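You operate a simulated robot arm through the tools that you are given. There is no shell and no other tool. Be economical: measure what you need, move in short steps, check, and stop when the job is done.

The job below is to be done with a simulated two-armed robot. You get a single attempt, and the scene is never put back.

Task
Hold the deep steel tray on the top of the white chest steady with one hand, lift the red block out of it with the other and set it down on the top of the white chest. Set down upright: red block.

It is judged by the outcome, as a careful person would: the job done as asked, and still so three seconds after it is handed in. It fails if anything else is knocked over, pushed out of place, dropped, spilled or broken.

Robot
Two 7-joint arms with two-finger parallel grippers on one trunk, on a base that drives. Base frame: it is fixed to the floor where the robot stands at the start and does not move with it; the origin is under the middle of the robot, x ahead of it, y to its left, z up; the surface under the hand at the start is at about z = 740. Readings come in mm, rad, newtons and seconds.
The left shoulder is at the start at [60, 189, 1128], the right one opposite. With the tool pointing down near the work surface each hand reaches from about 100 to 640 mm from the robot's upright axis, wherever it stands, measured 20 degrees to its own side. Places, roughly: deep steel tray (15x27x6 cm) [500, -100, 800]; top of the white chest [500, -100, 700]. Payload 3.43 kg a hand.
Tool frame (each hand has its own): the origin (TCP) lies between the finger pads and is the grasp point; the fingertips stand 30 mm ahead of it; z points along the fingers, y is the line along which they close. Largest opening 94 mm; finger width 28, thickness 10; the body of the gripper, 50 by 96 mm, starts 55 mm behind the TCP.
Orientation is told as [roll, pitch, yaw] about the base's x, y, z axes, in that order, counted from this pose: with the fingers straight down and closing along the base's y, the tool's x points along the base's -x, its y along +y and its z along -z.

Tools
- The arms move only by the tool play_rows. It takes "left_commands", "right_commands" or both (then of equal length, played together; a hand with none holds still); each is a list of rows, each a list of 7 numbers: the turn, a rotation vector about the tool's x, y, z in units of 8 degrees (1.0 is 8 degrees), then the shift along the tool's x, y, z in units of 30 mm (1.0 is 30 mm), then the gripper command, from -1 (shut) to 1 (fully open), values between in proportion. In form: [[rx, ry, rz, x, y, z, gripper], ...]. A call has 1 to 10 rows; each row shifts and turns the commanded pose from where the row before left it, along the tool's axes as they then stand. A call with a number of a shift or a turn outside -1 to 1 is refused whole. A row lasts 0.2 s, in which the tool goes at most 50 mm and 0.15 rad; a call with a longer step from one row to the next is refused whole, and so is a gripper value outside its range. Where a pose cannot be reached the arm comes as near as it can. A force on the tool above 40 N (or 10 N above the force at the start of the call, whichever is more), or a blocked arm, ends the call early, and 0.2 s more pass. The fingers move at their own pace (about 153 mm/s each) and stop on an object; they squeeze with about 29 N. The grip force told is the motor's: it shows also when the fingers shut on nothing. Time passes only in rows, and 0.2 s behind the last, so rows that do not move let the fingers close. It gives the time, the measured TCP pose, the force on the tool (base axes), the opening and the grip force at its end, in the units of the frame above (readings bear some noise), with the torque about the TCP (base axes, N m) and any sound that the robot's microphone picked up.
- Cameras (640 x 400 px; columns grow to the right, rows downward): "scene" is now at [-18.2, -16.4, 1662.8]; the picture's right is [-0.39, -0.92, 0.00], its down [-0.86, 0.36, -0.37] and it looks along [0.34, -0.14, -0.93] (base axes); focal length 251 px, centre (320, 200). "left" rides on the left gripper at [76, -14, -103] in its tool frame; the picture's right is [0.18, 0.98, 0.00], its down [-0.75, 0.14, -0.64] and it looks along [-0.63, 0.12, 0.77] (tool axes); focal length 243 px, centre (320, 200). "right" rides on the right gripper at [76, 14, -103] in its tool frame; the picture's right is [-0.18, 0.98, 0.00], its down [-0.75, -0.14, -0.64] and it looks along [-0.63, -0.12, 0.77] (tool axes); focal length 243 px, centre (320, 200). There is no depth. A picture from a camera that has moved, and an enlarged one, comes with that camera's place and axes in the base frame and with its lens. The place of the scene camera against the robot may be out by one fixed shift of up to 18 mm in any direction.
- camera(camera): a new picture of that camera. It takes no simulated time.
- lift_body(by): slides the trunk up (or, below 0, down) by that many mm; the arms and the scene camera ride with it, the base frame stays. It gives what a move gives, with no picture.
- drive_base(legs): drives the robot by 1 to 6 legs, each [ahead, left, turn to the left] in mm, mm and rad, along the robot's own axes; the way and the turn of a leg run together, so that a leg with both is an arc; at most 1500 mm and 3.142 rad a leg. The arms and the cameras ride along, it lands a little off, and it stops where it bumps. It gives what a move gives.
- pan_tilt(pan, tilt): turns the head with the scene camera to pan (to the left, within 1.501 rad either way) and tilt (down, from -0.506 to 1.204), counted from straight ahead of the robot. It gives what a move gives.
- enlarge(camera, box): a new picture of the part [left, top, right, bottom] of that camera's present view, enlarged. It takes no simulated time.
- close_job(): hands the job in; it is judged then, once.

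Go step by step. Nothing tells you exact positions but the pictures and the camera data: compare them with the known pose of the tool, close in by small moves and look again before you grip or let go. The budget is 120 turns and 100 pictures, counting those below and the enlarged ones. Unless the task says otherwise, let go and move clear before handing in, and close with one line.

The tools are called as name(argument=value, ...) on one line, values as JSON. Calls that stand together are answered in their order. play_rows: Moves the arms, as the interface text tells. Its arguments: {"type":"object","properties":{"left_commands":{"type":"array"},"right_commands":{"type":"array"}},"required":[]} The other tools are called the same way: lift_body (by) slides the trunk up or down; drive_base (legs) drives the base; pan_tilt (pan, tilt) turns the head that bears the scene camera; camera (camera) takes a picture; enlarge (camera, box) takes an enlarged picture of a part of a camera's view; close_job () hands the job in.

At the start:

```text
clock: 0.0
left_eef_pos: [420.5, 139.8, 1006.9]
left_tool_rot: [-0.001, 0.0, 0.002]
left_wrist_force: [0.0, 0.6, 0.0]
left_torque: [0.0, 0.02, -0.01]
left_grip_width: 94.2
left_finger_force: 0.1
right_eef_pos: [303.9, -173.6, 1067.7]
right_tool_rot: [0.0, -0.001, -0.001]
right_wrist_force: [0.1, 0.1, 0.7]
right_torque: [0.03, 0.0, -0.02]
right_grip_width: 93.9
right_finger_force: 0.2
trunk travel left (down, up): [-800.0, 190.0]
robot x, y, heading: [-1.4, -0.8, -0.002]
head pan, tilt: [-0.4, 1.19]
```

scene: 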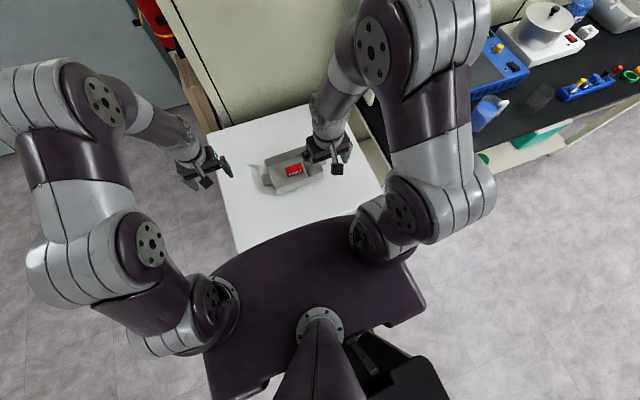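
right: 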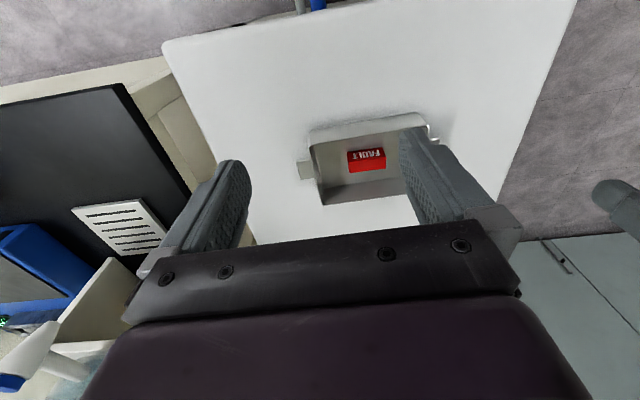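
left: 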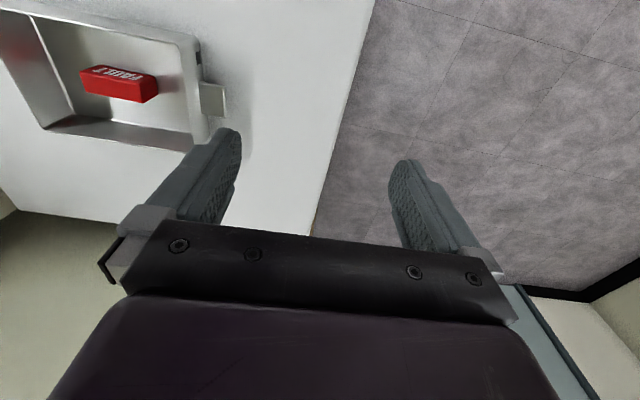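

I see the red block inside the steel tray, at roughly (480, -118, 765) by triangulating the two hand cameras. I'll look closer at the block and tray.

enlarge(camera="right", box=[270, 90, 470, 215])

enlarge(camera="left", box=[0, 0, 260, 163])

enlarge(camera="scene", box=[200, 90, 400, 215])

```text
3.20 times, centred on (370, 152) of right
camera zoom: at [227.1, -159.7, 1170.9], right [0.18, 0.98, 0.0], down [0.75, -0.14, 0.64], along [0.63, -0.12, -0.77], focal length 776 px, centre (160, 352)
```

zoom: 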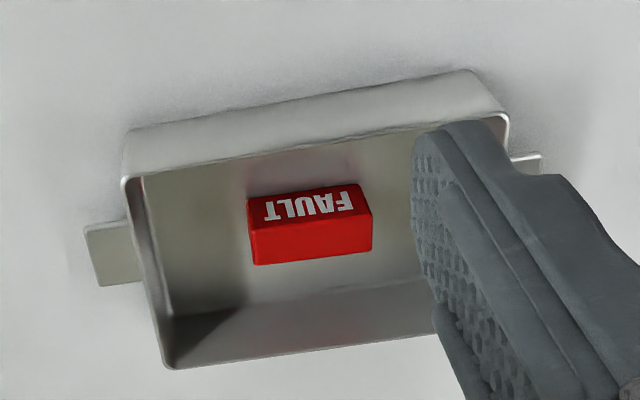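

```text
2.45 times, centred on (130, 82) of left
camera zoom: at [344.8, 125.5, 1108.8], right [-0.18, 0.98, 0.0], down [0.75, 0.14, 0.64], along [0.63, 0.12, -0.77], focal length 595 px, centre (786, 491)
```

zoom: 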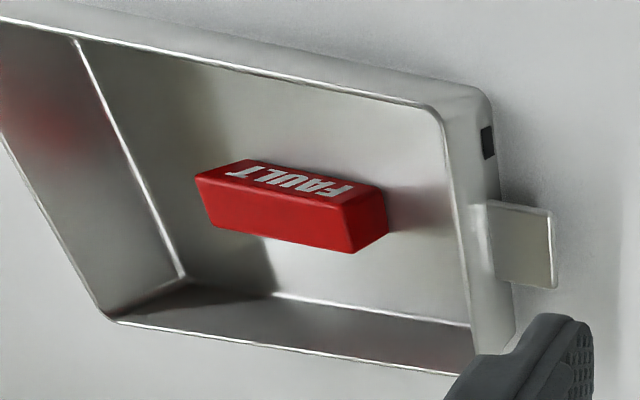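

```text
3.20 times, centred on (300, 152) of scene
camera zoom: at [-18.2, -16.4, 1662.8], right [-0.39, -0.92, 0.0], down [-0.86, 0.36, -0.37], along [0.34, -0.14, -0.93], focal length 804 px, centre (384, 352)
```

zoom: 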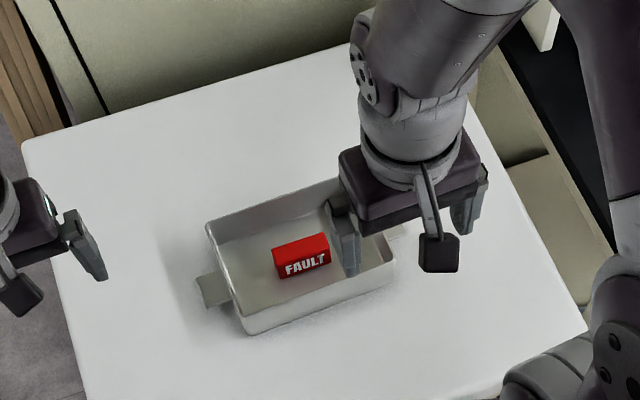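

The block stands with FAULT facing the robot: about 70 (y) × 25 (x) × 38 mm, top centre near (480, -118, 778), tray floor about z 740. The tray's left tab is near (481, -2, 756). I'll hold that tab across x with the left hand, so I'm turning it by -90° first.

play_rows(left_commands=[[0, 0, 1, 0, 0, 0, 1], [0, 0, 1, 0, 0, 0, 1], [0, 0, 1, 0, 0, 0, 1], [0, 0, 1, 0, 0, 0, 1], [0, 0, 1, 0, 0, 0, 1], [0, 0, 1, 0, 0, 0, 1], [0, 0, 1, 0, 0, 0, 1], [0, 0, 1, 0, 0, 0, 1], [0, 0, 1, 0, 0, 0, 1], [0, 0, 1, 0, 0, 0, 1]])

```text
clock: 2.2
left_eef_pos: [420.2, 140.1, 1005.1]
left_tool_rot: [0.0, 0.0, -1.402]
left_wrist_force: [0.2, -0.1, -0.6]
left_torque: [0.0, -0.03, 0.0]
left_grip_width: 94.0
left_finger_force: 0.0
right_eef_pos: [302.1, -173.7, 1066.8]
right_tool_rot: [-0.001, 0.0, 0.001]
right_wrist_force: [0.0, 0.3, -0.7]
right_torque: [0.0, 0.01, 0.02]
right_grip_width: 93.9
right_finger_force: 0.1
trunk travel left (down, up): [-800.0, 190.0]
robot x, y, heading: [-0.6, 3.4, -0.006]
head pan, tilt: [-0.4, 1.19]
```

The left hand has turned as commanded. I'll finish the turn, bring it over the tab with a 15° outward lean, and look.

play_rows(left_commands=[[0, 0, 1, 0, 0, 0, 1], [0, 0, 0.21, 0, 0, 0, 1], [0, 0, 0, -0.612, 0.342, 0.806, 1], [0, 0, 0, -0.612, 0.342, 0.806, 1], [0, 0, 0, -0.612, 0.342, 0.806, 1], [0, 0, 0, -0.612, 0.342, 0.806, 1], [0, 0, 0, -0.612, 0.342, 0.806, 1], [0, 0, 0, -0.612, 0.342, 0.806, 1], [0, -1, 0, 0, 0, 0, 1], [0, -0.875, 0, 0, 0, 0, 1]])

camera(camera="left")

camera(camera="right")

camera(camera="scene")

```text
clock: 4.4
left_eef_pos: [482.6, 31.2, 861.3]
left_tool_rot: [0.0, -0.263, -1.563]
left_wrist_force: [-0.2, 1.0, -0.1]
left_torque: [0.05, -0.02, 0.0]
left_grip_width: 94.0
left_finger_force: 0.1
right_eef_pos: [303.1, -173.3, 1069.2]
right_tool_rot: [0.001, 0.002, -0.001]
right_wrist_force: [0.4, 0.1, 0.0]
right_torque: [-0.01, -0.03, -0.01]
right_grip_width: 93.9
right_finger_force: 0.0
trunk travel left (down, up): [-800.0, 190.0]
robot x, y, heading: [1.1, 0.3, -0.0]
head pan, tilt: [-0.4, 1.19]
```

```text
93 pictures are left
camera left: at [469.1, 129.9, 940.2], right [0.98, 0.18, -0.05], down [0.14, -0.56, 0.82], along [0.12, -0.81, -0.58], focal length 243 px, centre (320, 200)
```

left: 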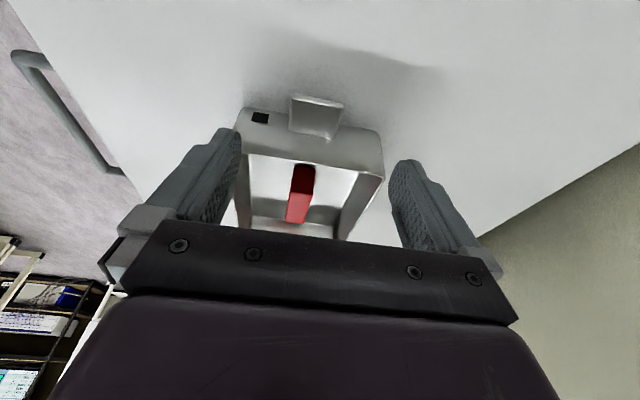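

```text
92 pictures are left
camera right: at [227.1, -159.3, 1170.9], right [0.18, 0.98, 0.0], down [0.75, -0.14, 0.64], along [0.63, -0.12, -0.77], focal length 243 px, centre (320, 200)
```

right: 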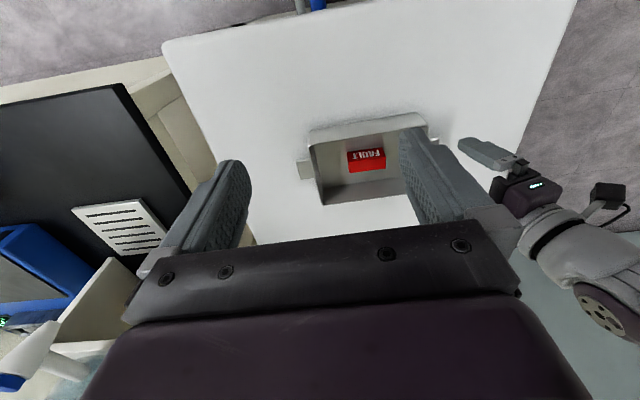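

```text
91 pictures are left
camera scene: at [-18.3, -15.8, 1662.8], right [-0.39, -0.92, 0.0], down [-0.86, 0.36, -0.37], along [0.34, -0.14, -0.93], focal length 251 px, centre (320, 200)
```

scene: 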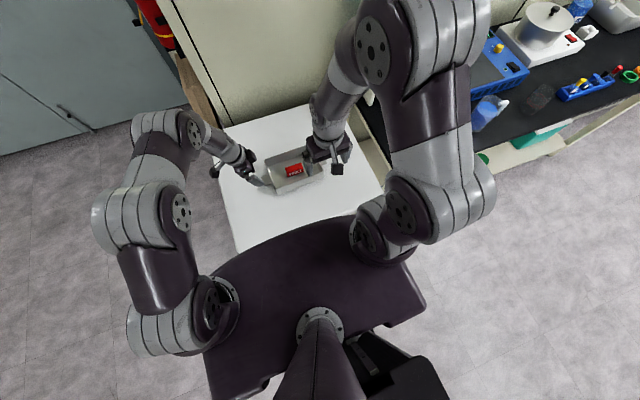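

The left hand is over the tab with the lean outward. I'll enlarge the tab to refine its position and height.

enlarge(camera="left", box=[220, 70, 420, 195])

```text
3.20 times, centred on (320, 132) of left
camera zoom: at [469.1, 129.9, 940.2], right [0.98, 0.18, -0.05], down [0.14, -0.56, 0.82], along [0.12, -0.81, -0.58], focal length 776 px, centre (320, 416)
```

zoom: 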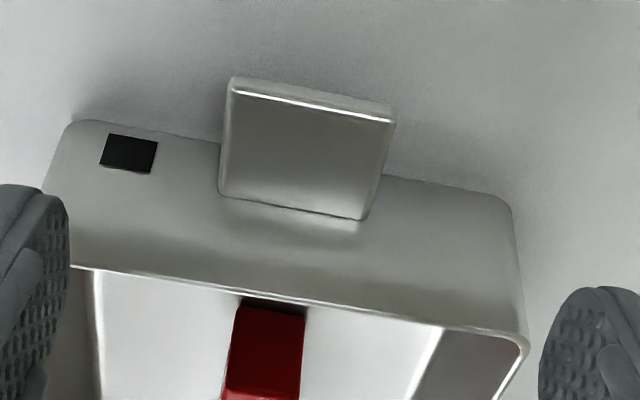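

The tab spans about x 459–501, y -14 to 18 at z≈767. I'm lowering the open fingers either side of it, without touching.

play_rows(left_commands=[[0, 0, 0, 0.033, -0.017, 0.5, 1], [0, 0, 0, 0.033, -0.017, 0.5, 1], [0, 0, 0, 0.033, -0.017, 0.5, 1], [0, 0, 0, 0.033, -0.017, 0.5, 1], [0, 0, 0, 0.033, -0.017, 0.4, 1], [0, 0, 0, 0, 0, 0.2, 1], [0, 0, 0, 0, 0, 0.2, 1], [0, 0, 0, 0, 0, 0, 1]])

camera(camera="left")

enlarge(camera="right", box=[380, 80, 580, 205])

enlarge(camera="scene", box=[200, 120, 360, 220])

```text
clock: 6.2
left_eef_pos: [480.9, 12.6, 779.0]
left_tool_rot: [0.001, -0.262, -1.565]
left_wrist_force: [0.2, -0.8, 0.7]
left_torque: [0.02, 0.0, -0.01]
left_grip_width: 94.0
left_finger_force: 0.1
right_eef_pos: [303.6, -173.5, 1067.2]
right_tool_rot: [0.001, 0.0, 0.0]
right_wrist_force: [-0.2, 0.4, -0.4]
right_torque: [-0.02, 0.0, -0.01]
right_grip_width: 94.1
right_finger_force: 0.0
trunk travel left (down, up): [-800.0, 190.0]
robot x, y, heading: [1.8, -0.7, -0.002]
head pan, tilt: [-0.4, 1.19]
```

```text
89 pictures are left
camera left: at [465.9, 112.7, 858.1], right [0.98, 0.18, -0.05], down [0.14, -0.56, 0.82], along [0.12, -0.81, -0.58], focal length 243 px, centre (320, 200)
```

left: 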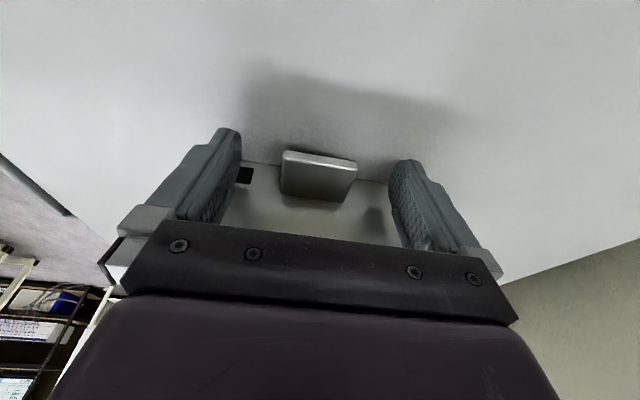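

```text
3.20 times, centred on (480, 142) of right
camera zoom: at [227.1, -159.7, 1170.9], right [0.18, 0.98, 0.0], down [0.75, -0.14, 0.64], along [0.63, -0.12, -0.77], focal length 776 px, centre (-192, 384)
```

zoom: 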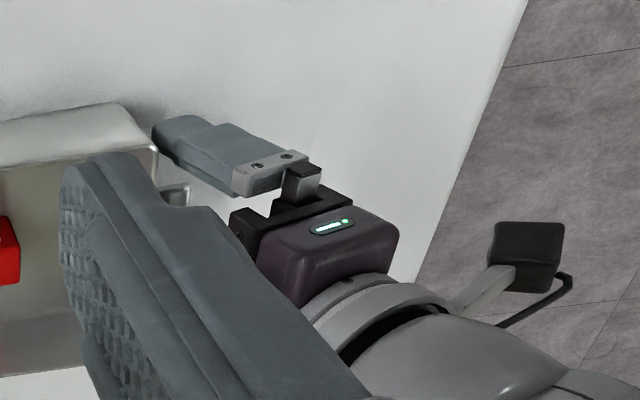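

```text
4.00 times, centred on (280, 170) of scene
camera zoom: at [-18.3, -16.5, 1662.8], right [-0.39, -0.92, 0.0], down [-0.86, 0.36, -0.37], along [0.34, -0.14, -0.93], focal length 1005 px, centre (480, 320)
```

zoom: 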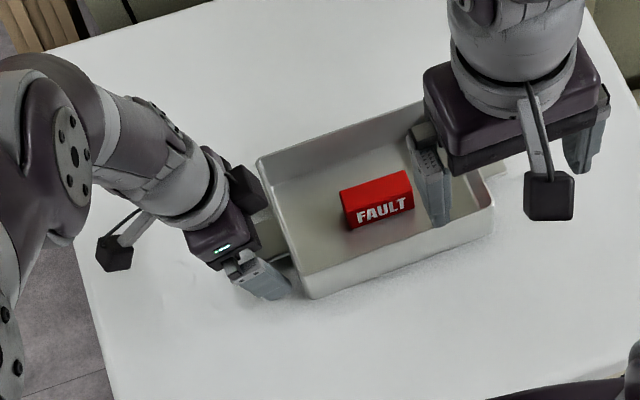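

The fingers straddle the tab, whose centre reads near x≈479. I'll shift 2 mm and part-close to check centring before gripping.

play_rows(left_commands=[[0, 0, 0, 0, -0.07, 0, 0.5], [0, 0, 0, 0, 0, 0, 0.17], [0, 0, 0, 0, 0, 0, 0.17]])

enlarge(camera="left", box=[220, 100, 420, 225])

```text
clock: 7.0
left_eef_pos: [478.4, 11.3, 778.5]
left_tool_rot: [0.0, -0.26, -1.566]
left_wrist_force: [0.7, 0.3, 0.3]
left_torque: [0.01, 0.01, -0.05]
left_grip_width: 55.4
left_finger_force: 0.1
right_eef_pos: [303.2, -172.5, 1067.7]
right_tool_rot: [0.002, 0.001, -0.001]
right_wrist_force: [-0.6, 0.2, 0.0]
right_torque: [-0.03, -0.03, -0.01]
right_grip_width: 93.9
right_finger_force: 0.2
trunk travel left (down, up): [-800.0, 190.0]
robot x, y, heading: [1.3, 0.4, 0.0]
head pan, tilt: [-0.4, 1.19]
```

```text
3.20 times, centred on (320, 162) of left
camera zoom: at [463.9, 112.6, 857.9], right [0.98, 0.18, -0.05], down [0.14, -0.56, 0.82], along [0.12, -0.81, -0.58], focal length 776 px, centre (320, 320)
```

zoom: 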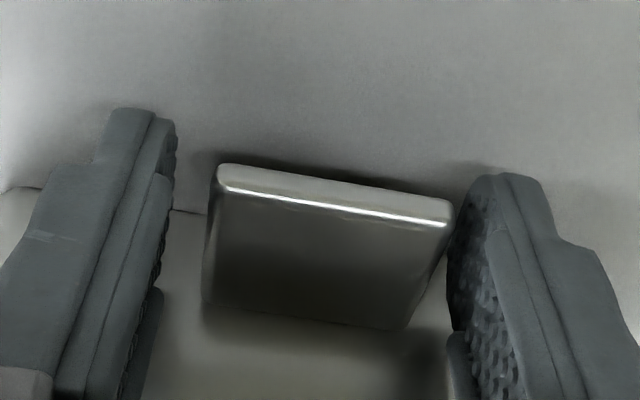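

The gaps on the two sides work out near equal (about 7–8 mm), so I'm closing gently on the tab.

play_rows(left_commands=[[0, 0, 0, 0, 0, 0, 0.05], [0, 0, 0, 0, 0, 0, -0.03], [0, 0, 0, 0, 0, 0, -0.08], [0, 0, 0, 0, 0, 0, -0.15], [0, 0, 0, 0, 0, 0, -0.3], [0, 0, 0, 0, 0, 0, -1], [0, 0, 0, 0, 0, 0, -1]])

camera(camera="left")

enlarge(camera="right", box=[270, 90, 470, 215])

```text
clock: 8.6
left_eef_pos: [478.4, 12.8, 778.6]
left_tool_rot: [-0.002, -0.263, -1.566]
left_wrist_force: [1.0, -0.2, 2.5]
left_torque: [0.01, -0.07, 0.04]
left_grip_width: 43.9
left_finger_force: 28.7
right_eef_pos: [303.8, -174.0, 1067.8]
right_tool_rot: [-0.001, 0.001, 0.0]
right_wrist_force: [0.5, -0.7, -0.8]
right_torque: [0.02, 0.0, -0.02]
right_grip_width: 94.1
right_finger_force: 0.0
trunk travel left (down, up): [-800.0, 190.0]
robot x, y, heading: [-0.1, 1.2, -0.004]
head pan, tilt: [-0.4, 1.19]
```

```text
85 pictures are left
camera left: at [464.1, 112.6, 858.0], right [0.98, 0.18, -0.05], down [0.14, -0.56, 0.82], along [0.12, -0.81, -0.58], focal length 243 px, centre (320, 200)
```

left: 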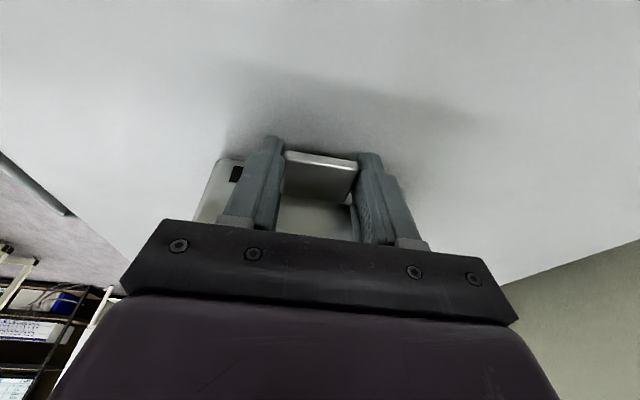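

```text
3.20 times, centred on (370, 152) of right
camera zoom: at [227.3, -159.7, 1170.9], right [0.18, 0.98, 0.0], down [0.75, -0.14, 0.64], along [0.63, -0.12, -0.77], focal length 776 px, centre (160, 352)
```

zoom: 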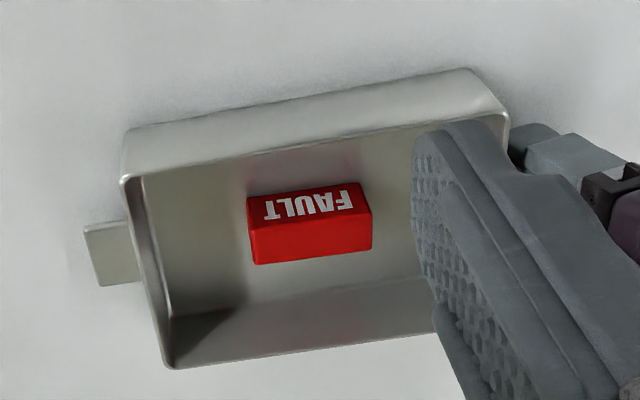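

The tab is held and the tray hasn't moved. Now the right hand goes above the block.

play_rows(right_commands=[[0, 0, 0, -0.59, 0.187, 0.5, 1], [0, 0, 0, -0.59, 0.187, 0.5, 1], [0, 0, 0, -0.59, 0.187, 0.5, 1], [0, 0, 0, -0.59, 0.187, 0.5, 1], [0, 0, 0, -0.59, 0.187, 0.5, 1], [0, 0, 0, -0.59, 0.187, 0.5, 1], [0, 0, 0, -0.59, 0.187, 0.5, 1], [0, 0, 0, -0.59, 0.187, 0.5, 1], [0, 0, 0, -0.59, 0.187, 0.5, 1], [0, 0, 0, -0.59, 0.187, 0.5, 1]])

camera(camera="right")

camera(camera="scene")

```text
clock: 10.8
left_eef_pos: [478.1, 13.0, 778.9]
left_tool_rot: [0.001, -0.263, -1.568]
left_wrist_force: [0.5, -0.3, 0.9]
left_torque: [0.06, 0.3, -0.16]
left_grip_width: 43.7
left_finger_force: 28.8
right_eef_pos: [481.6, -117.1, 918.2]
right_tool_rot: [0.0, 0.0, 0.001]
right_wrist_force: [0.2, -0.1, 0.8]
right_torque: [-0.01, 0.02, 0.0]
right_grip_width: 94.0
right_finger_force: 0.0
trunk travel left (down, up): [-800.0, 190.0]
robot x, y, heading: [-0.3, 0.3, -0.0]
head pan, tilt: [-0.4, 1.19]
```

```text
83 pictures are left
camera right: at [404.5, -103.6, 1020.7], right [0.18, 0.98, 0.0], down [0.75, -0.14, 0.64], along [0.63, -0.12, -0.77], focal length 243 px, centre (320, 200)
```

right: 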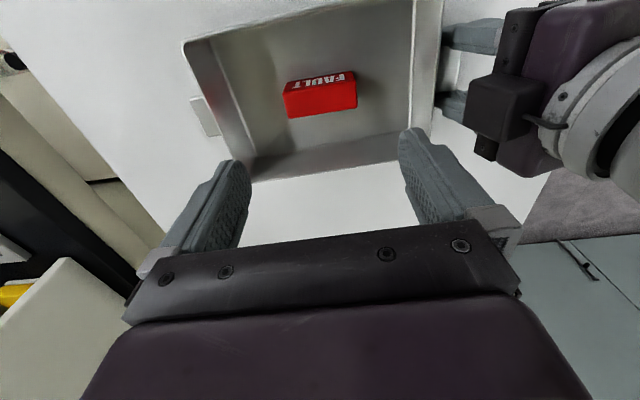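

```text
82 pictures are left
camera scene: at [-18.0, -16.4, 1662.8], right [-0.39, -0.92, 0.0], down [-0.86, 0.36, -0.37], along [0.34, -0.14, -0.93], focal length 251 px, centre (320, 200)
```

scene: 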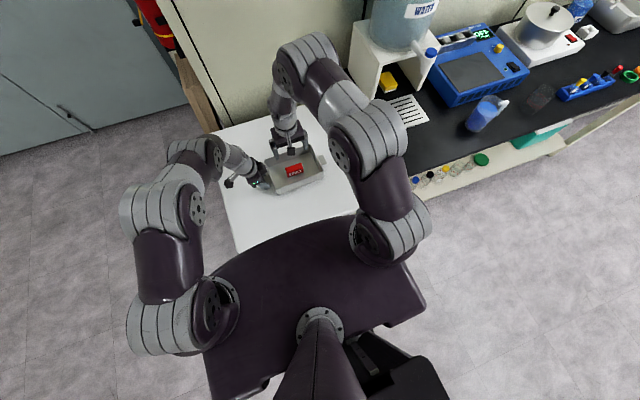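

The right hand is above the block, clear of the left gripper. I'll measure the block again from here.

enlarge(camera="right", box=[240, 40, 400, 140])

```text
4.00 times, centred on (320, 90) of right
camera zoom: at [404.5, -103.6, 1020.7], right [0.18, 0.98, 0.0], down [0.75, -0.14, 0.64], along [0.63, -0.12, -0.77], focal length 970 px, centre (320, 640)
```

zoom: 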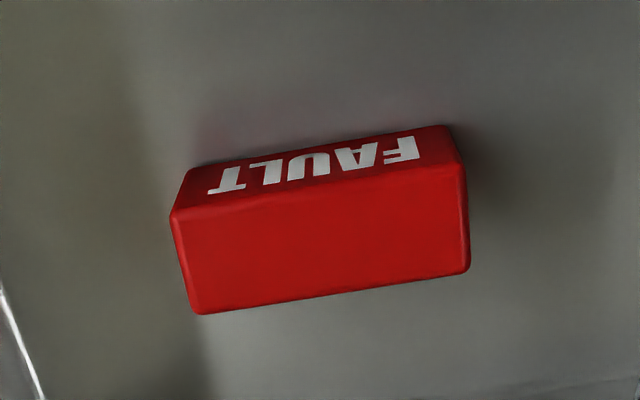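

The block centre reads (480, -117), right under the hand. Lowering with fingers open to about z 776.

play_rows(right_commands=[[0, 0, 0, 0.03, 0, 0.6, 1], [0, 0, 0, 0, 0, 0.6, 1], [0, 0, 0, 0, 0, 0.6, 1], [0, 0, 0, 0, 0, 0.6, 1], [0, 0, 0, 0, 0, 0.6, 1], [0, 0, 0, 0, 0, 0.5, 1], [0, 0, 0, 0, 0, 0.5, 1], [0, 0, 0, 0, 0, 0.4, 1], [0, 0, 0, 0, 0, 0.3, 1], [0, 0, 0, 0, 0, 0, 1]])

camera(camera="right")

enlarge(camera="scene", box=[200, 120, 360, 220])

```text
clock: 13.0
left_eef_pos: [479.4, 12.9, 779.9]
left_tool_rot: [-0.001, -0.262, -1.567]
left_wrist_force: [0.9, 0.6, 2.8]
left_torque: [0.0, -0.04, 0.01]
left_grip_width: 43.8
left_finger_force: 29.2
right_eef_pos: [479.7, -116.7, 776.2]
right_tool_rot: [0.0, -0.002, 0.0]
right_wrist_force: [-0.6, 0.2, -0.2]
right_torque: [0.04, 0.0, 0.02]
right_grip_width: 94.3
right_finger_force: 0.0
trunk travel left (down, up): [-800.0, 190.0]
robot x, y, heading: [0.5, 2.3, -0.0]
head pan, tilt: [-0.4, 1.19]
```

```text
80 pictures are left
camera right: at [403.6, -103.8, 879.5], right [0.18, 0.98, 0.0], down [0.75, -0.14, 0.64], along [0.63, -0.12, -0.77], focal length 243 px, centre (320, 200)
```

right: 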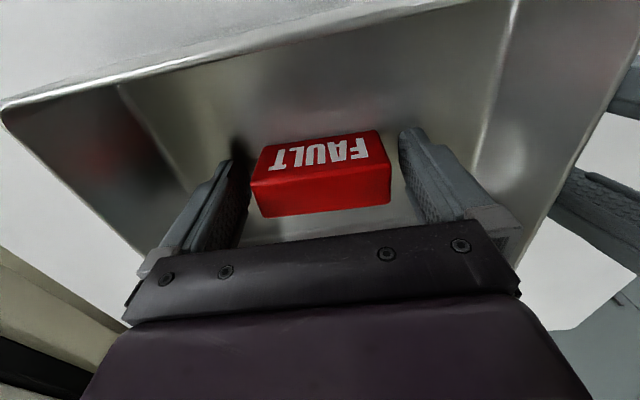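

```text
4.00 times, centred on (280, 170) of scene
camera zoom: at [-18.1, -16.3, 1662.8], right [-0.39, -0.92, 0.0], down [-0.86, 0.36, -0.37], along [0.34, -0.14, -0.93], focal length 1005 px, centre (480, 320)
```

zoom: 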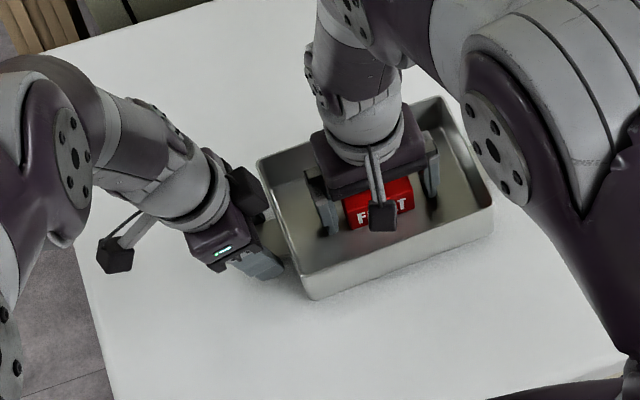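

The fingers straddle the block end-to-end, well placed. Closing on it.

play_rows(right_commands=[[0, 0, 0, 0, 0, 0, 0.7], [0, 0, 0, 0, 0, 0, 0.55], [0, 0, 0, 0, 0, 0, 0.45], [0, 0, 0, 0, 0, 0, 0.2], [0, 0, 0, 0, 0, 0, -1], [0, 0, 0, 0, 0, 0, -1]])

camera(camera="right")

```text
clock: 14.4
left_eef_pos: [477.6, 14.0, 778.8]
left_tool_rot: [0.002, -0.262, -1.567]
left_wrist_force: [0.9, 0.0, 2.8]
left_torque: [0.0, 0.0, 0.02]
left_grip_width: 43.5
left_finger_force: 29.0
right_eef_pos: [478.9, -117.5, 776.9]
right_tool_rot: [-0.001, 0.0, 0.0]
right_wrist_force: [1.2, 0.3, 1.3]
right_torque: [0.01, -0.02, 0.0]
right_grip_width: 73.4
right_finger_force: 29.2
trunk travel left (down, up): [-800.0, 190.0]
robot x, y, heading: [0.6, 1.8, -0.005]
head pan, tilt: [-0.4, 1.19]
```

```text
78 pictures are left
camera right: at [403.5, -103.8, 879.6], right [0.18, 0.98, 0.0], down [0.75, -0.14, 0.64], along [0.63, -0.12, -0.77], focal length 243 px, centre (320, 200)
```

right: 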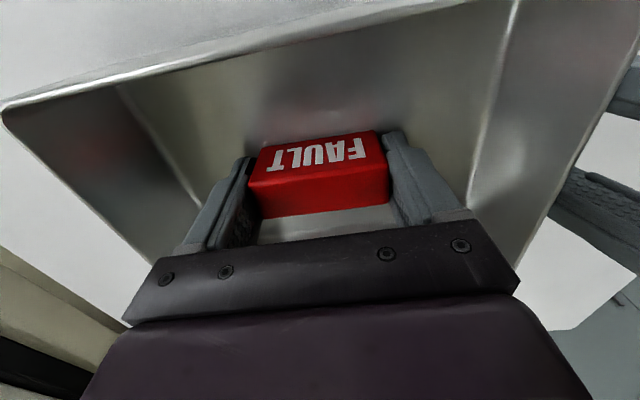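

The block is gripped (73 mm wide, 29 N). I'll lift straight up by about 100 mm.

play_rows(right_commands=[[0, 0, 0, 0, 0, -0.15, -1], [0, 0, 0, 0, 0, -0.25, -1], [0, 0, 0, 0, 0, -0.4, -1], [0, 0, 0, 0, 0, -0.4, -1], [0, 0, 0, 0, 0, -0.4, -1], [0, 0, 0, 0, 0, -0.4, -1], [0, 0, 0, 0, 0, -0.4, -1], [0, 0, 0, 0, 0, -0.4, -1], [0, 0, 0, 0, 0, -0.4, -1], [0, 0, 0, 0, 0, -0.2, -1]])

camera(camera="right")

camera(camera="scene")

```text
clock: 16.6
left_eef_pos: [479.0, 12.5, 779.4]
left_tool_rot: [0.0, -0.263, -1.566]
left_wrist_force: [0.6, 0.4, 2.7]
left_torque: [-0.04, -0.03, 0.04]
left_grip_width: 43.4
left_finger_force: 29.6
right_eef_pos: [480.1, -117.5, 878.5]
right_tool_rot: [0.0, 0.0, -0.001]
right_wrist_force: [0.1, -0.2, -0.8]
right_torque: [0.0, 0.0, 0.02]
right_grip_width: 73.8
right_finger_force: 29.1
trunk travel left (down, up): [-800.0, 190.0]
robot x, y, heading: [-1.7, -1.5, -0.002]
head pan, tilt: [-0.4, 1.19]
```

```text
77 pictures are left
camera right: at [402.9, -103.7, 981.9], right [0.18, 0.98, 0.0], down [0.75, -0.14, 0.64], along [0.63, -0.12, -0.77], focal length 243 px, centre (320, 200)
```

right: 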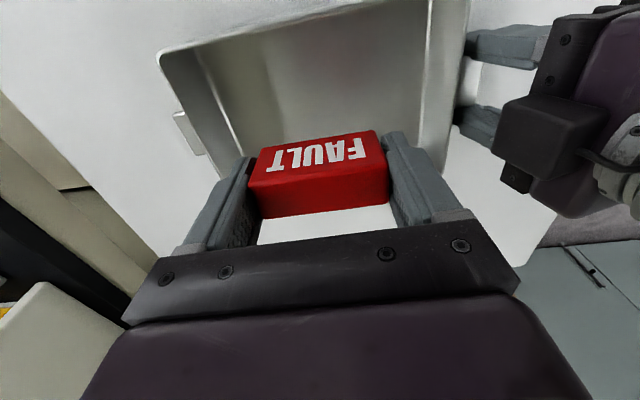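

```text
76 pictures are left
camera scene: at [-18.3, -16.4, 1662.8], right [-0.39, -0.92, 0.0], down [-0.86, 0.36, -0.37], along [0.34, -0.14, -0.93], focal length 251 px, centre (320, 200)
```

scene: 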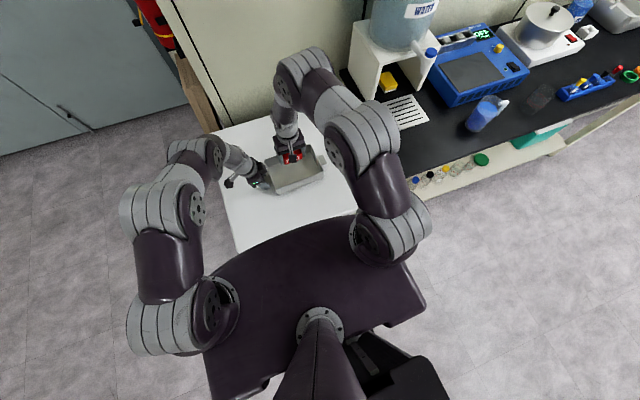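

The block is out and the tray stayed put. Now I carry it to the clear front part of the chest top, around (340, -180).

play_rows(right_commands=[[0, 0, 0, 0.467, -0.208, 0, -1], [0, 0, 0, 0.467, -0.208, 0, -1], [0, 0, 0, 0.467, -0.208, 0, -1], [0, 0, 0, 0.467, -0.208, 0, -1], [0, 0, 0, 0.467, -0.208, 0, -1], [0, 0, 0, 0.467, -0.208, 0, -1], [0, 0, 0, 0.467, -0.208, 0, -1], [0, 0, 0, 0.467, -0.208, 0, -1], [0, 0, 0, 0.467, -0.208, 0, -1], [0, 0, 0, 0.467, -0.208, 0, -1]])

camera(camera="right")

camera(camera="scene")

```text
clock: 18.8
left_eef_pos: [478.8, 12.8, 778.7]
left_tool_rot: [0.0, -0.262, -1.566]
left_wrist_force: [-0.2, -0.1, 2.3]
left_torque: [-0.02, -0.2, 0.2]
left_grip_width: 43.6
left_finger_force: 28.7
right_eef_pos: [338.7, -180.3, 878.0]
right_tool_rot: [0.0, -0.001, -0.001]
right_wrist_force: [-0.9, 0.1, -1.2]
right_torque: [0.0, 0.01, -0.01]
right_grip_width: 73.5
right_finger_force: 28.9
trunk travel left (down, up): [-800.0, 190.0]
robot x, y, heading: [-0.3, -1.6, 0.001]
head pan, tilt: [-0.4, 1.19]
```

```text
75 pictures are left
camera right: at [263.1, -165.7, 981.6], right [0.18, 0.98, 0.0], down [0.75, -0.14, 0.64], along [0.63, -0.12, -0.77], focal length 243 px, centre (320, 200)
```

right: 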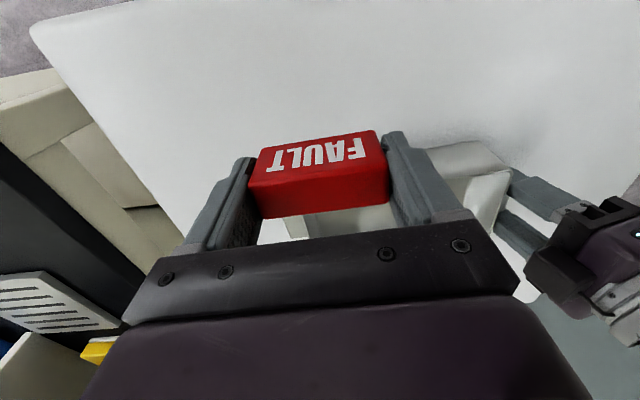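

```text
74 pictures are left
camera scene: at [-18.5, -16.5, 1662.8], right [-0.39, -0.92, 0.0], down [-0.86, 0.36, -0.37], along [0.34, -0.14, -0.93], focal length 251 px, centre (320, 200)
```

scene: 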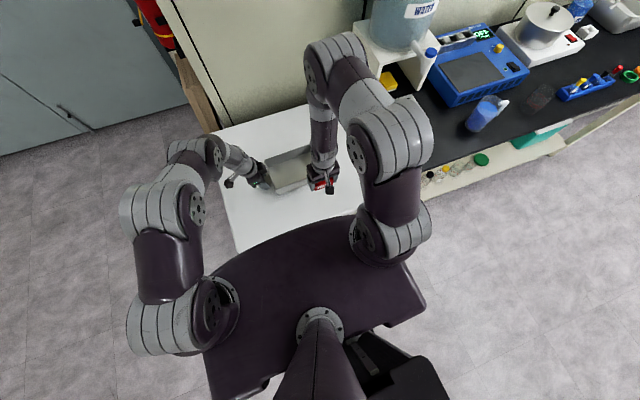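

The spot below is empty chest top. Descending to just above it.

play_rows(right_commands=[[0, 0, 0, 0, 0, 0.4, -1], [0, 0, 0, 0, 0, 0.4, -1], [0, 0, 0, 0, 0, 0.4, -1], [0, 0, 0, 0, 0, 0.4, -1], [0, 0, 0, 0, 0, 0.4, -1], [0, 0, 0, 0, 0, 0.4, -1], [0, 0, 0, 0, 0, 0.4, -1], [0, 0, 0, 0, 0, 0.3, -1], [0, 0, 0, 0, 0, 0, -1]])

camera(camera="right")

enlarge(camera="scene", box=[200, 120, 360, 220])

```text
clock: 20.8
left_eef_pos: [477.4, 12.4, 778.6]
left_tool_rot: [0.0, -0.261, -1.566]
left_wrist_force: [-0.6, -0.5, 0.9]
left_torque: [0.03, 0.06, 0.0]
left_grip_width: 43.7
left_finger_force: 28.6
right_eef_pos: [339.9, -178.6, 785.7]
right_tool_rot: [0.0, -0.001, 0.0]
right_wrist_force: [-0.2, 0.2, 0.2]
right_torque: [0.0, -0.02, 0.01]
right_grip_width: 73.6
right_finger_force: 29.4
trunk travel left (down, up): [-800.0, 190.0]
robot x, y, heading: [0.6, -0.6, -0.002]
head pan, tilt: [-0.4, 1.19]
```

```text
73 pictures are left
camera right: at [263.1, -165.6, 888.7], right [0.18, 0.98, 0.0], down [0.75, -0.14, 0.64], along [0.63, -0.12, -0.77], focal length 243 px, centre (320, 200)
```

right: 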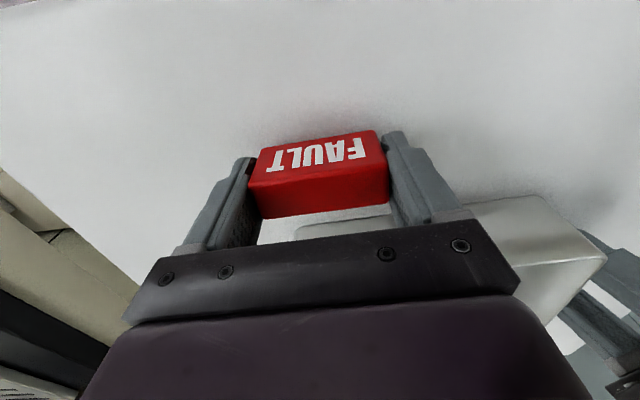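

```text
4.00 times, centred on (280, 170) of scene
camera zoom: at [-18.4, -16.4, 1662.8], right [-0.39, -0.92, 0.0], down [-0.86, 0.36, -0.37], along [0.34, -0.14, -0.93], focal length 1005 px, centre (480, 320)
```

zoom: 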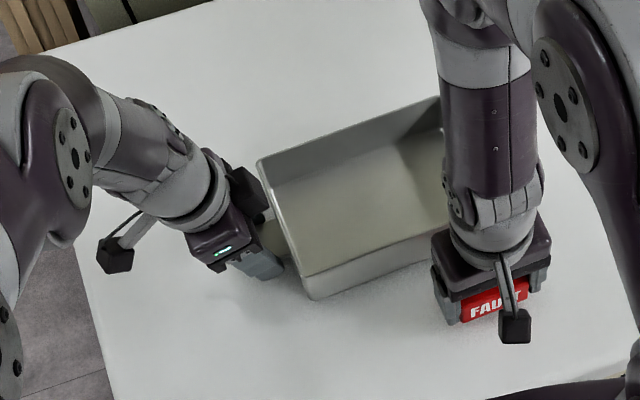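

The block is about 10 mm above the chest top. I'll lower in 1.5 mm steps and watch for contact force.

play_rows(right_commands=[[0, 0, 0, 0, 0, 0.1, -1], [0, 0, 0, 0, 0, 0.1, -1], [0, 0, 0, 0, 0, 0.05, -1], [0, 0, 0, 0, 0, 0.05, -1], [0, 0, 0, 0, 0, 0, -1]])

```text
clock: 22.0
left_eef_pos: [478.8, 13.3, 778.9]
left_tool_rot: [0.001, -0.262, -1.565]
left_wrist_force: [-1.2, 0.6, 0.1]
left_torque: [-0.01, -0.04, -0.01]
left_grip_width: 43.8
left_finger_force: 28.7
right_eef_pos: [339.4, -179.3, 776.1]
right_tool_rot: [0.001, 0.0, 0.0]
right_wrist_force: [-0.2, -0.4, -0.5]
right_torque: [-0.02, 0.05, 0.0]
right_grip_width: 73.6
right_finger_force: 29.2
trunk travel left (down, up): [-800.0, 190.0]
robot x, y, heading: [-1.1, 3.1, 0.004]
head pan, tilt: [-0.4, 1.19]
```

play_rows(right_commands=[[0, 0, 0, 0, 0, 0.04, -1], [0, 0, 0, 0, 0, 0.03, -1], [0, 0, 0, 0, 0, 0, -1]])

enlarge(camera="right", box=[220, 90, 420, 215])

```text
clock: 22.8
left_eef_pos: [478.7, 12.5, 779.8]
left_tool_rot: [0.0, -0.263, -1.567]
left_wrist_force: [-0.1, 0.3, 1.0]
left_torque: [0.02, 0.03, -0.04]
left_grip_width: 43.9
left_finger_force: 29.1
right_eef_pos: [338.7, -179.2, 775.1]
right_tool_rot: [0.0, -0.001, 0.0]
right_wrist_force: [0.1, -0.3, -0.5]
right_torque: [0.02, -0.02, 0.01]
right_grip_width: 73.6
right_finger_force: 29.1
trunk travel left (down, up): [-800.0, 190.0]
robot x, y, heading: [-2.8, -0.6, 0.004]
head pan, tilt: [-0.4, 1.19]
```

```text
3.20 times, centred on (320, 152) of right
camera zoom: at [263.1, -165.7, 877.7], right [0.18, 0.98, 0.0], down [0.75, -0.14, 0.64], along [0.63, -0.12, -0.77], focal length 776 px, centre (320, 352)
```

zoom: 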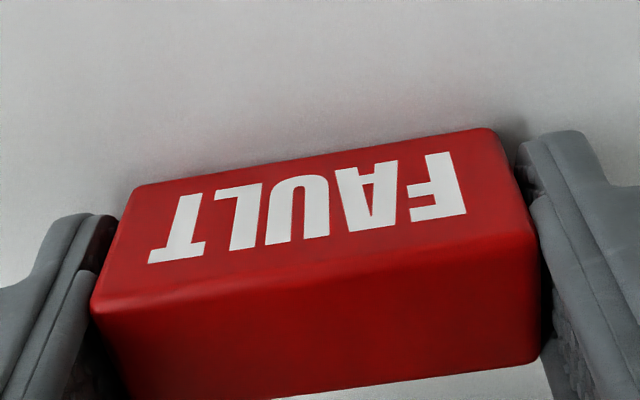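

No contact yet; continuing down in 1 mm steps.

play_rows(right_commands=[[0, 0, 0, 0, 0, 0.03, -1], [0, 0, 0, 0, 0, 0.03, -1], [0, 0, 0, 0, 0, 0, -1]])

```text
clock: 23.6
left_eef_pos: [477.7, 12.5, 779.1]
left_tool_rot: [0.0, -0.262, -1.564]
left_wrist_force: [-1.0, 1.1, 1.2]
left_torque: [0.01, 0.04, -0.03]
left_grip_width: 43.9
left_finger_force: 28.5
right_eef_pos: [340.0, -179.5, 771.6]
right_tool_rot: [0.001, 0.0, 0.0]
right_wrist_force: [0.4, 0.6, -0.5]
right_torque: [-0.02, 0.02, 0.01]
right_grip_width: 73.6
right_finger_force: 28.9
trunk travel left (down, up): [-800.0, 190.0]
robot x, y, heading: [-2.3, -0.9, 0.004]
head pan, tilt: [-0.4, 1.19]
```

play_rows(right_commands=[[0, 0, 0, 0, 0, 0.03, -1], [0, 0, 0, 0, 0, 0.03, -1], [0, 0, 0, 0, 0, 0, -1]])

enlarge(camera="left", box=[0, 100, 640, 300])

```text
clock: 24.4
left_eef_pos: [477.2, 12.8, 778.5]
left_tool_rot: [0.002, -0.262, -1.565]
left_wrist_force: [0.2, -0.2, -0.3]
left_torque: [0.46, -0.01, -0.05]
left_grip_width: 43.8
left_finger_force: 28.6
right_eef_pos: [338.8, -178.8, 772.7]
right_tool_rot: [0.0, -0.001, 0.001]
right_wrist_force: [0.1, -2.6, 23.0]
right_torque: [-0.06, 0.07, -0.06]
right_grip_width: 73.5
right_finger_force: 28.6
trunk travel left (down, up): [-800.0, 190.0]
robot x, y, heading: [-0.1, 1.6, 0.0]
head pan, tilt: [-0.4, 1.19]
```

```text
1.00 times, centred on (320, 200) of left (not enlarged: the box is as wide or as high as the picture)
camera zoom: at [463.0, 112.8, 858.6], right [0.98, 0.18, -0.05], down [0.14, -0.56, 0.82], along [0.12, -0.81, -0.58], focal length 243 px, centre (320, 200)
```

zoom: 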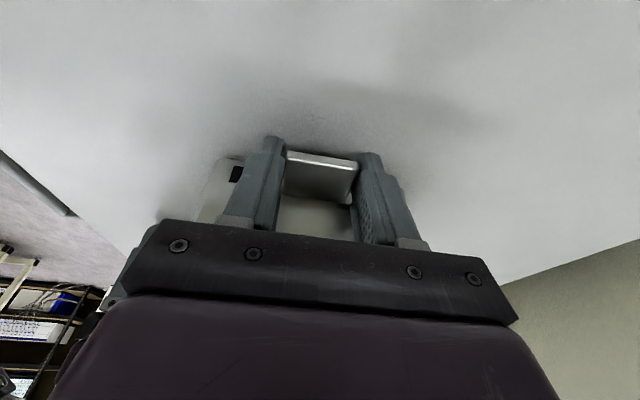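

Contact: 23 N upward. I'll ease off 0.6 mm and open slowly.

play_rows(right_commands=[[0, 0, 0, 0, 0, -0.02, -1], [0, 0, 0, 0, 0, 0, 0.5], [0, 0, 0, 0, 0, 0, 0.6], [0, 0, 0, 0, 0, 0, 0.75], [0, 0, 0, 0, 0, 0, 1], [0, 0, 0, 0, 0, 0, 1]])

camera(camera="right")

```text
clock: 25.8
left_eef_pos: [478.4, 13.2, 779.0]
left_tool_rot: [0.0, -0.262, -1.566]
left_wrist_force: [-0.6, -0.2, -0.7]
left_torque: [-0.39, -0.06, -0.03]
left_grip_width: 43.8
left_finger_force: 29.4
right_eef_pos: [339.7, -179.2, 771.7]
right_tool_rot: [0.0, 0.0, -0.001]
right_wrist_force: [-1.2, -0.1, -0.2]
right_torque: [0.01, -0.01, 0.01]
right_grip_width: 93.6
right_finger_force: 0.0
trunk travel left (down, up): [-800.0, 190.0]
robot x, y, heading: [-0.5, 0.7, 0.003]
head pan, tilt: [-0.4, 1.19]
```

```text
69 pictures are left
camera right: at [263.0, -165.9, 874.9], right [0.18, 0.98, 0.0], down [0.75, -0.14, 0.64], along [0.63, -0.12, -0.77], focal length 243 px, centre (320, 200)
```

right: 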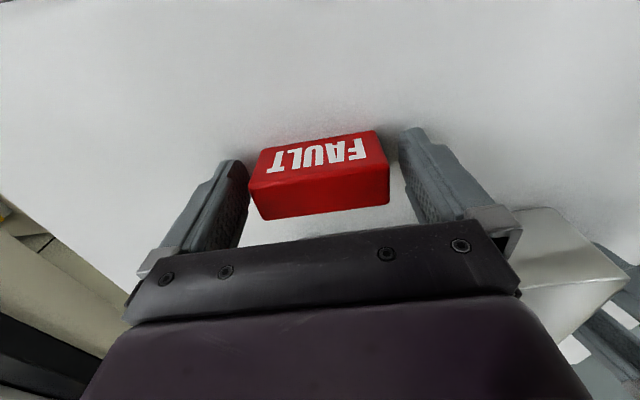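

The block stands upright and free. Raising the right hand straight up, still clear of the tray; afterwards I'll release the tab.

play_rows(right_commands=[[0, 0, 0, 0, 0, -0.2, 1], [0, 0, 0, 0, 0, -0.4, 1], [0, 0, 0, 0, 0, -0.5, 1], [0, 0, 0, 0, 0, -0.7, 1], [0, 0, 0, 0, 0, -0.8, 1], [0, 0, 0, 0, 0, -0.8, 1], [0, 0, 0, 0, 0, -0.8, 1], [0, 0, 0, 0, 0, -0.8, 1], [0, 0, 0, 0, 0, -0.8, 1], [0, 0, 0, 0, 0, -0.8, 1]])

play_rows(left_commands=[[0, 0, 0, 0, 0, 0, -0.02], [0, 0, 0, 0, 0, 0, 0.2], [0, 0, 0, 0, 0, 0, 0.6], [0, 0, 0, 0, 0, 0, 1], [0, 0, 0, 0, 0, 0, 1]])

camera(camera="left")

camera(camera="right")

```text
clock: 28.0
left_eef_pos: [478.9, 13.6, 779.7]
left_tool_rot: [0.0, -0.261, -1.566]
left_wrist_force: [-0.6, 0.8, 2.0]
left_torque: [-0.05, -0.1, 0.12]
left_grip_width: 43.7
left_finger_force: 29.0
right_eef_pos: [339.0, -178.6, 969.6]
right_tool_rot: [0.0, -0.001, 0.0]
right_wrist_force: [0.2, -0.1, 0.6]
right_torque: [0.0, 0.0, 0.0]
right_grip_width: 94.3
right_finger_force: 0.0
trunk travel left (down, up): [-800.0, 190.0]
robot x, y, heading: [1.8, -0.8, -0.0]
head pan, tilt: [-0.4, 1.19]
```

```text
clock: 29.2
left_eef_pos: [478.0, 13.4, 778.5]
left_tool_rot: [0.002, -0.26, -1.566]
left_wrist_force: [0.3, -0.2, -0.8]
left_torque: [0.01, -0.01, 0.0]
left_grip_width: 94.0
left_finger_force: 0.0
right_eef_pos: [338.3, -178.6, 970.1]
right_tool_rot: [0.0, 0.002, 0.001]
right_wrist_force: [-0.1, -1.0, 0.9]
right_torque: [0.0, 0.01, 0.01]
right_grip_width: 94.0
right_finger_force: 0.1
trunk travel left (down, up): [-800.0, 190.0]
robot x, y, heading: [4.4, -3.2, 0.001]
head pan, tilt: [-0.4, 1.19]
```

```text
68 pictures are left
camera left: at [464.0, 112.6, 857.9], right [0.98, 0.18, -0.05], down [0.14, -0.56, 0.82], along [0.12, -0.81, -0.58], focal length 243 px, centre (320, 200)
```

left: 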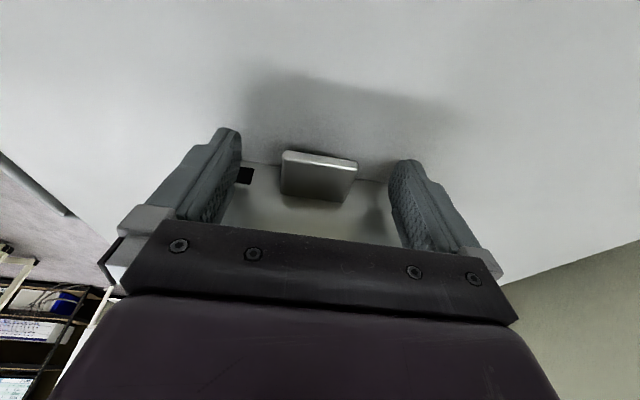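

```text
67 pictures are left
camera right: at [262.7, -165.3, 1073.0], right [0.18, 0.98, 0.0], down [0.75, -0.14, 0.64], along [0.63, -0.12, -0.77], focal length 243 px, centre (320, 200)
```

right: 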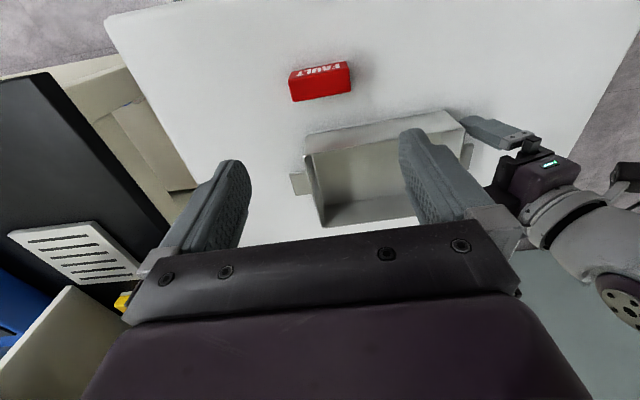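

Both are free and the tray is unmoved. Withdrawing the left hand back along its fingers, then a final look.

play_rows(left_commands=[[0, 0, 0, 0, 0, -0.3, 1], [0, 0, 0, 0, 0, -0.5, 1], [0, 0, 0, 0, 0, -0.7, 1], [0, 0, 0, 0, 0, -0.7, 1], [0, 0, 0, 0, 0, -0.7, 1], [0, 0, 0, 0, 0, -0.7, 1], [0, 0, 0, 0, 0, -0.7, 1], [0, 0, 0, 0, 0, -0.7, 1], [0, 0, 0, 0, 0, -0.5, 1], [0, 0, 0, 0, 0, 0, 1]])

camera(camera="right")

camera(camera="scene")

```text
clock: 31.4
left_eef_pos: [478.4, 54.9, 938.5]
left_tool_rot: [0.0, -0.264, -1.565]
left_wrist_force: [-0.3, 0.7, 0.4]
left_torque: [-0.02, 0.02, 0.0]
left_grip_width: 93.7
left_finger_force: 0.0
right_eef_pos: [339.0, -178.6, 968.5]
right_tool_rot: [0.001, 0.0, 0.0]
right_wrist_force: [-1.1, 0.4, 0.6]
right_torque: [0.03, 0.01, 0.04]
right_grip_width: 93.9
right_finger_force: 0.0
trunk travel left (down, up): [-800.0, 190.0]
robot x, y, heading: [-0.8, 0.4, -0.001]
head pan, tilt: [-0.4, 1.19]
```

```text
66 pictures are left
camera right: at [262.8, -165.4, 1073.0], right [0.18, 0.98, 0.0], down [0.75, -0.14, 0.64], along [0.63, -0.12, -0.77], focal length 243 px, centre (320, 200)
```

right: 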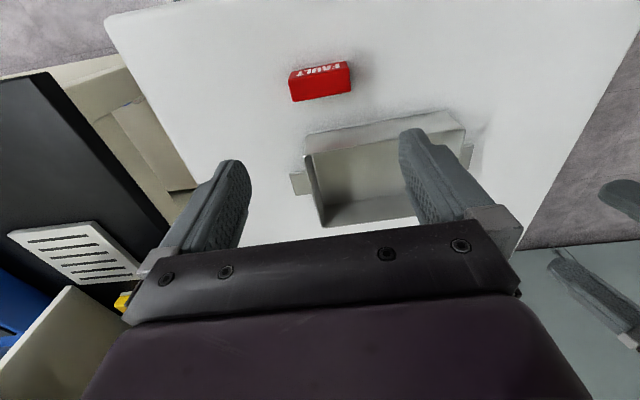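

```text
65 pictures are left
camera scene: at [-18.0, -16.5, 1662.8], right [-0.39, -0.92, 0.0], down [-0.86, 0.36, -0.37], along [0.34, -0.14, -0.93], focal length 251 px, centre (320, 200)
```

scene: 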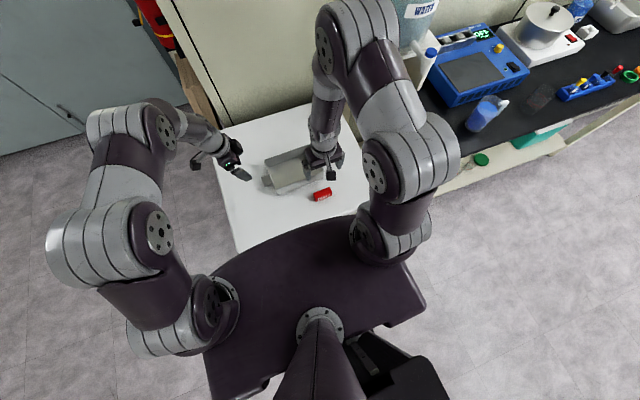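

The red block stands upright on the chest top, the tray is where it was, and both hands are clear. Handing in.

close_job()

```text
The job is handed in.
```

The red block is out of the tray and standing upright on the white chest, in front of the tray. The left hand held the tray by its tab throughout, and the tray looks unmoved in the final pictures.
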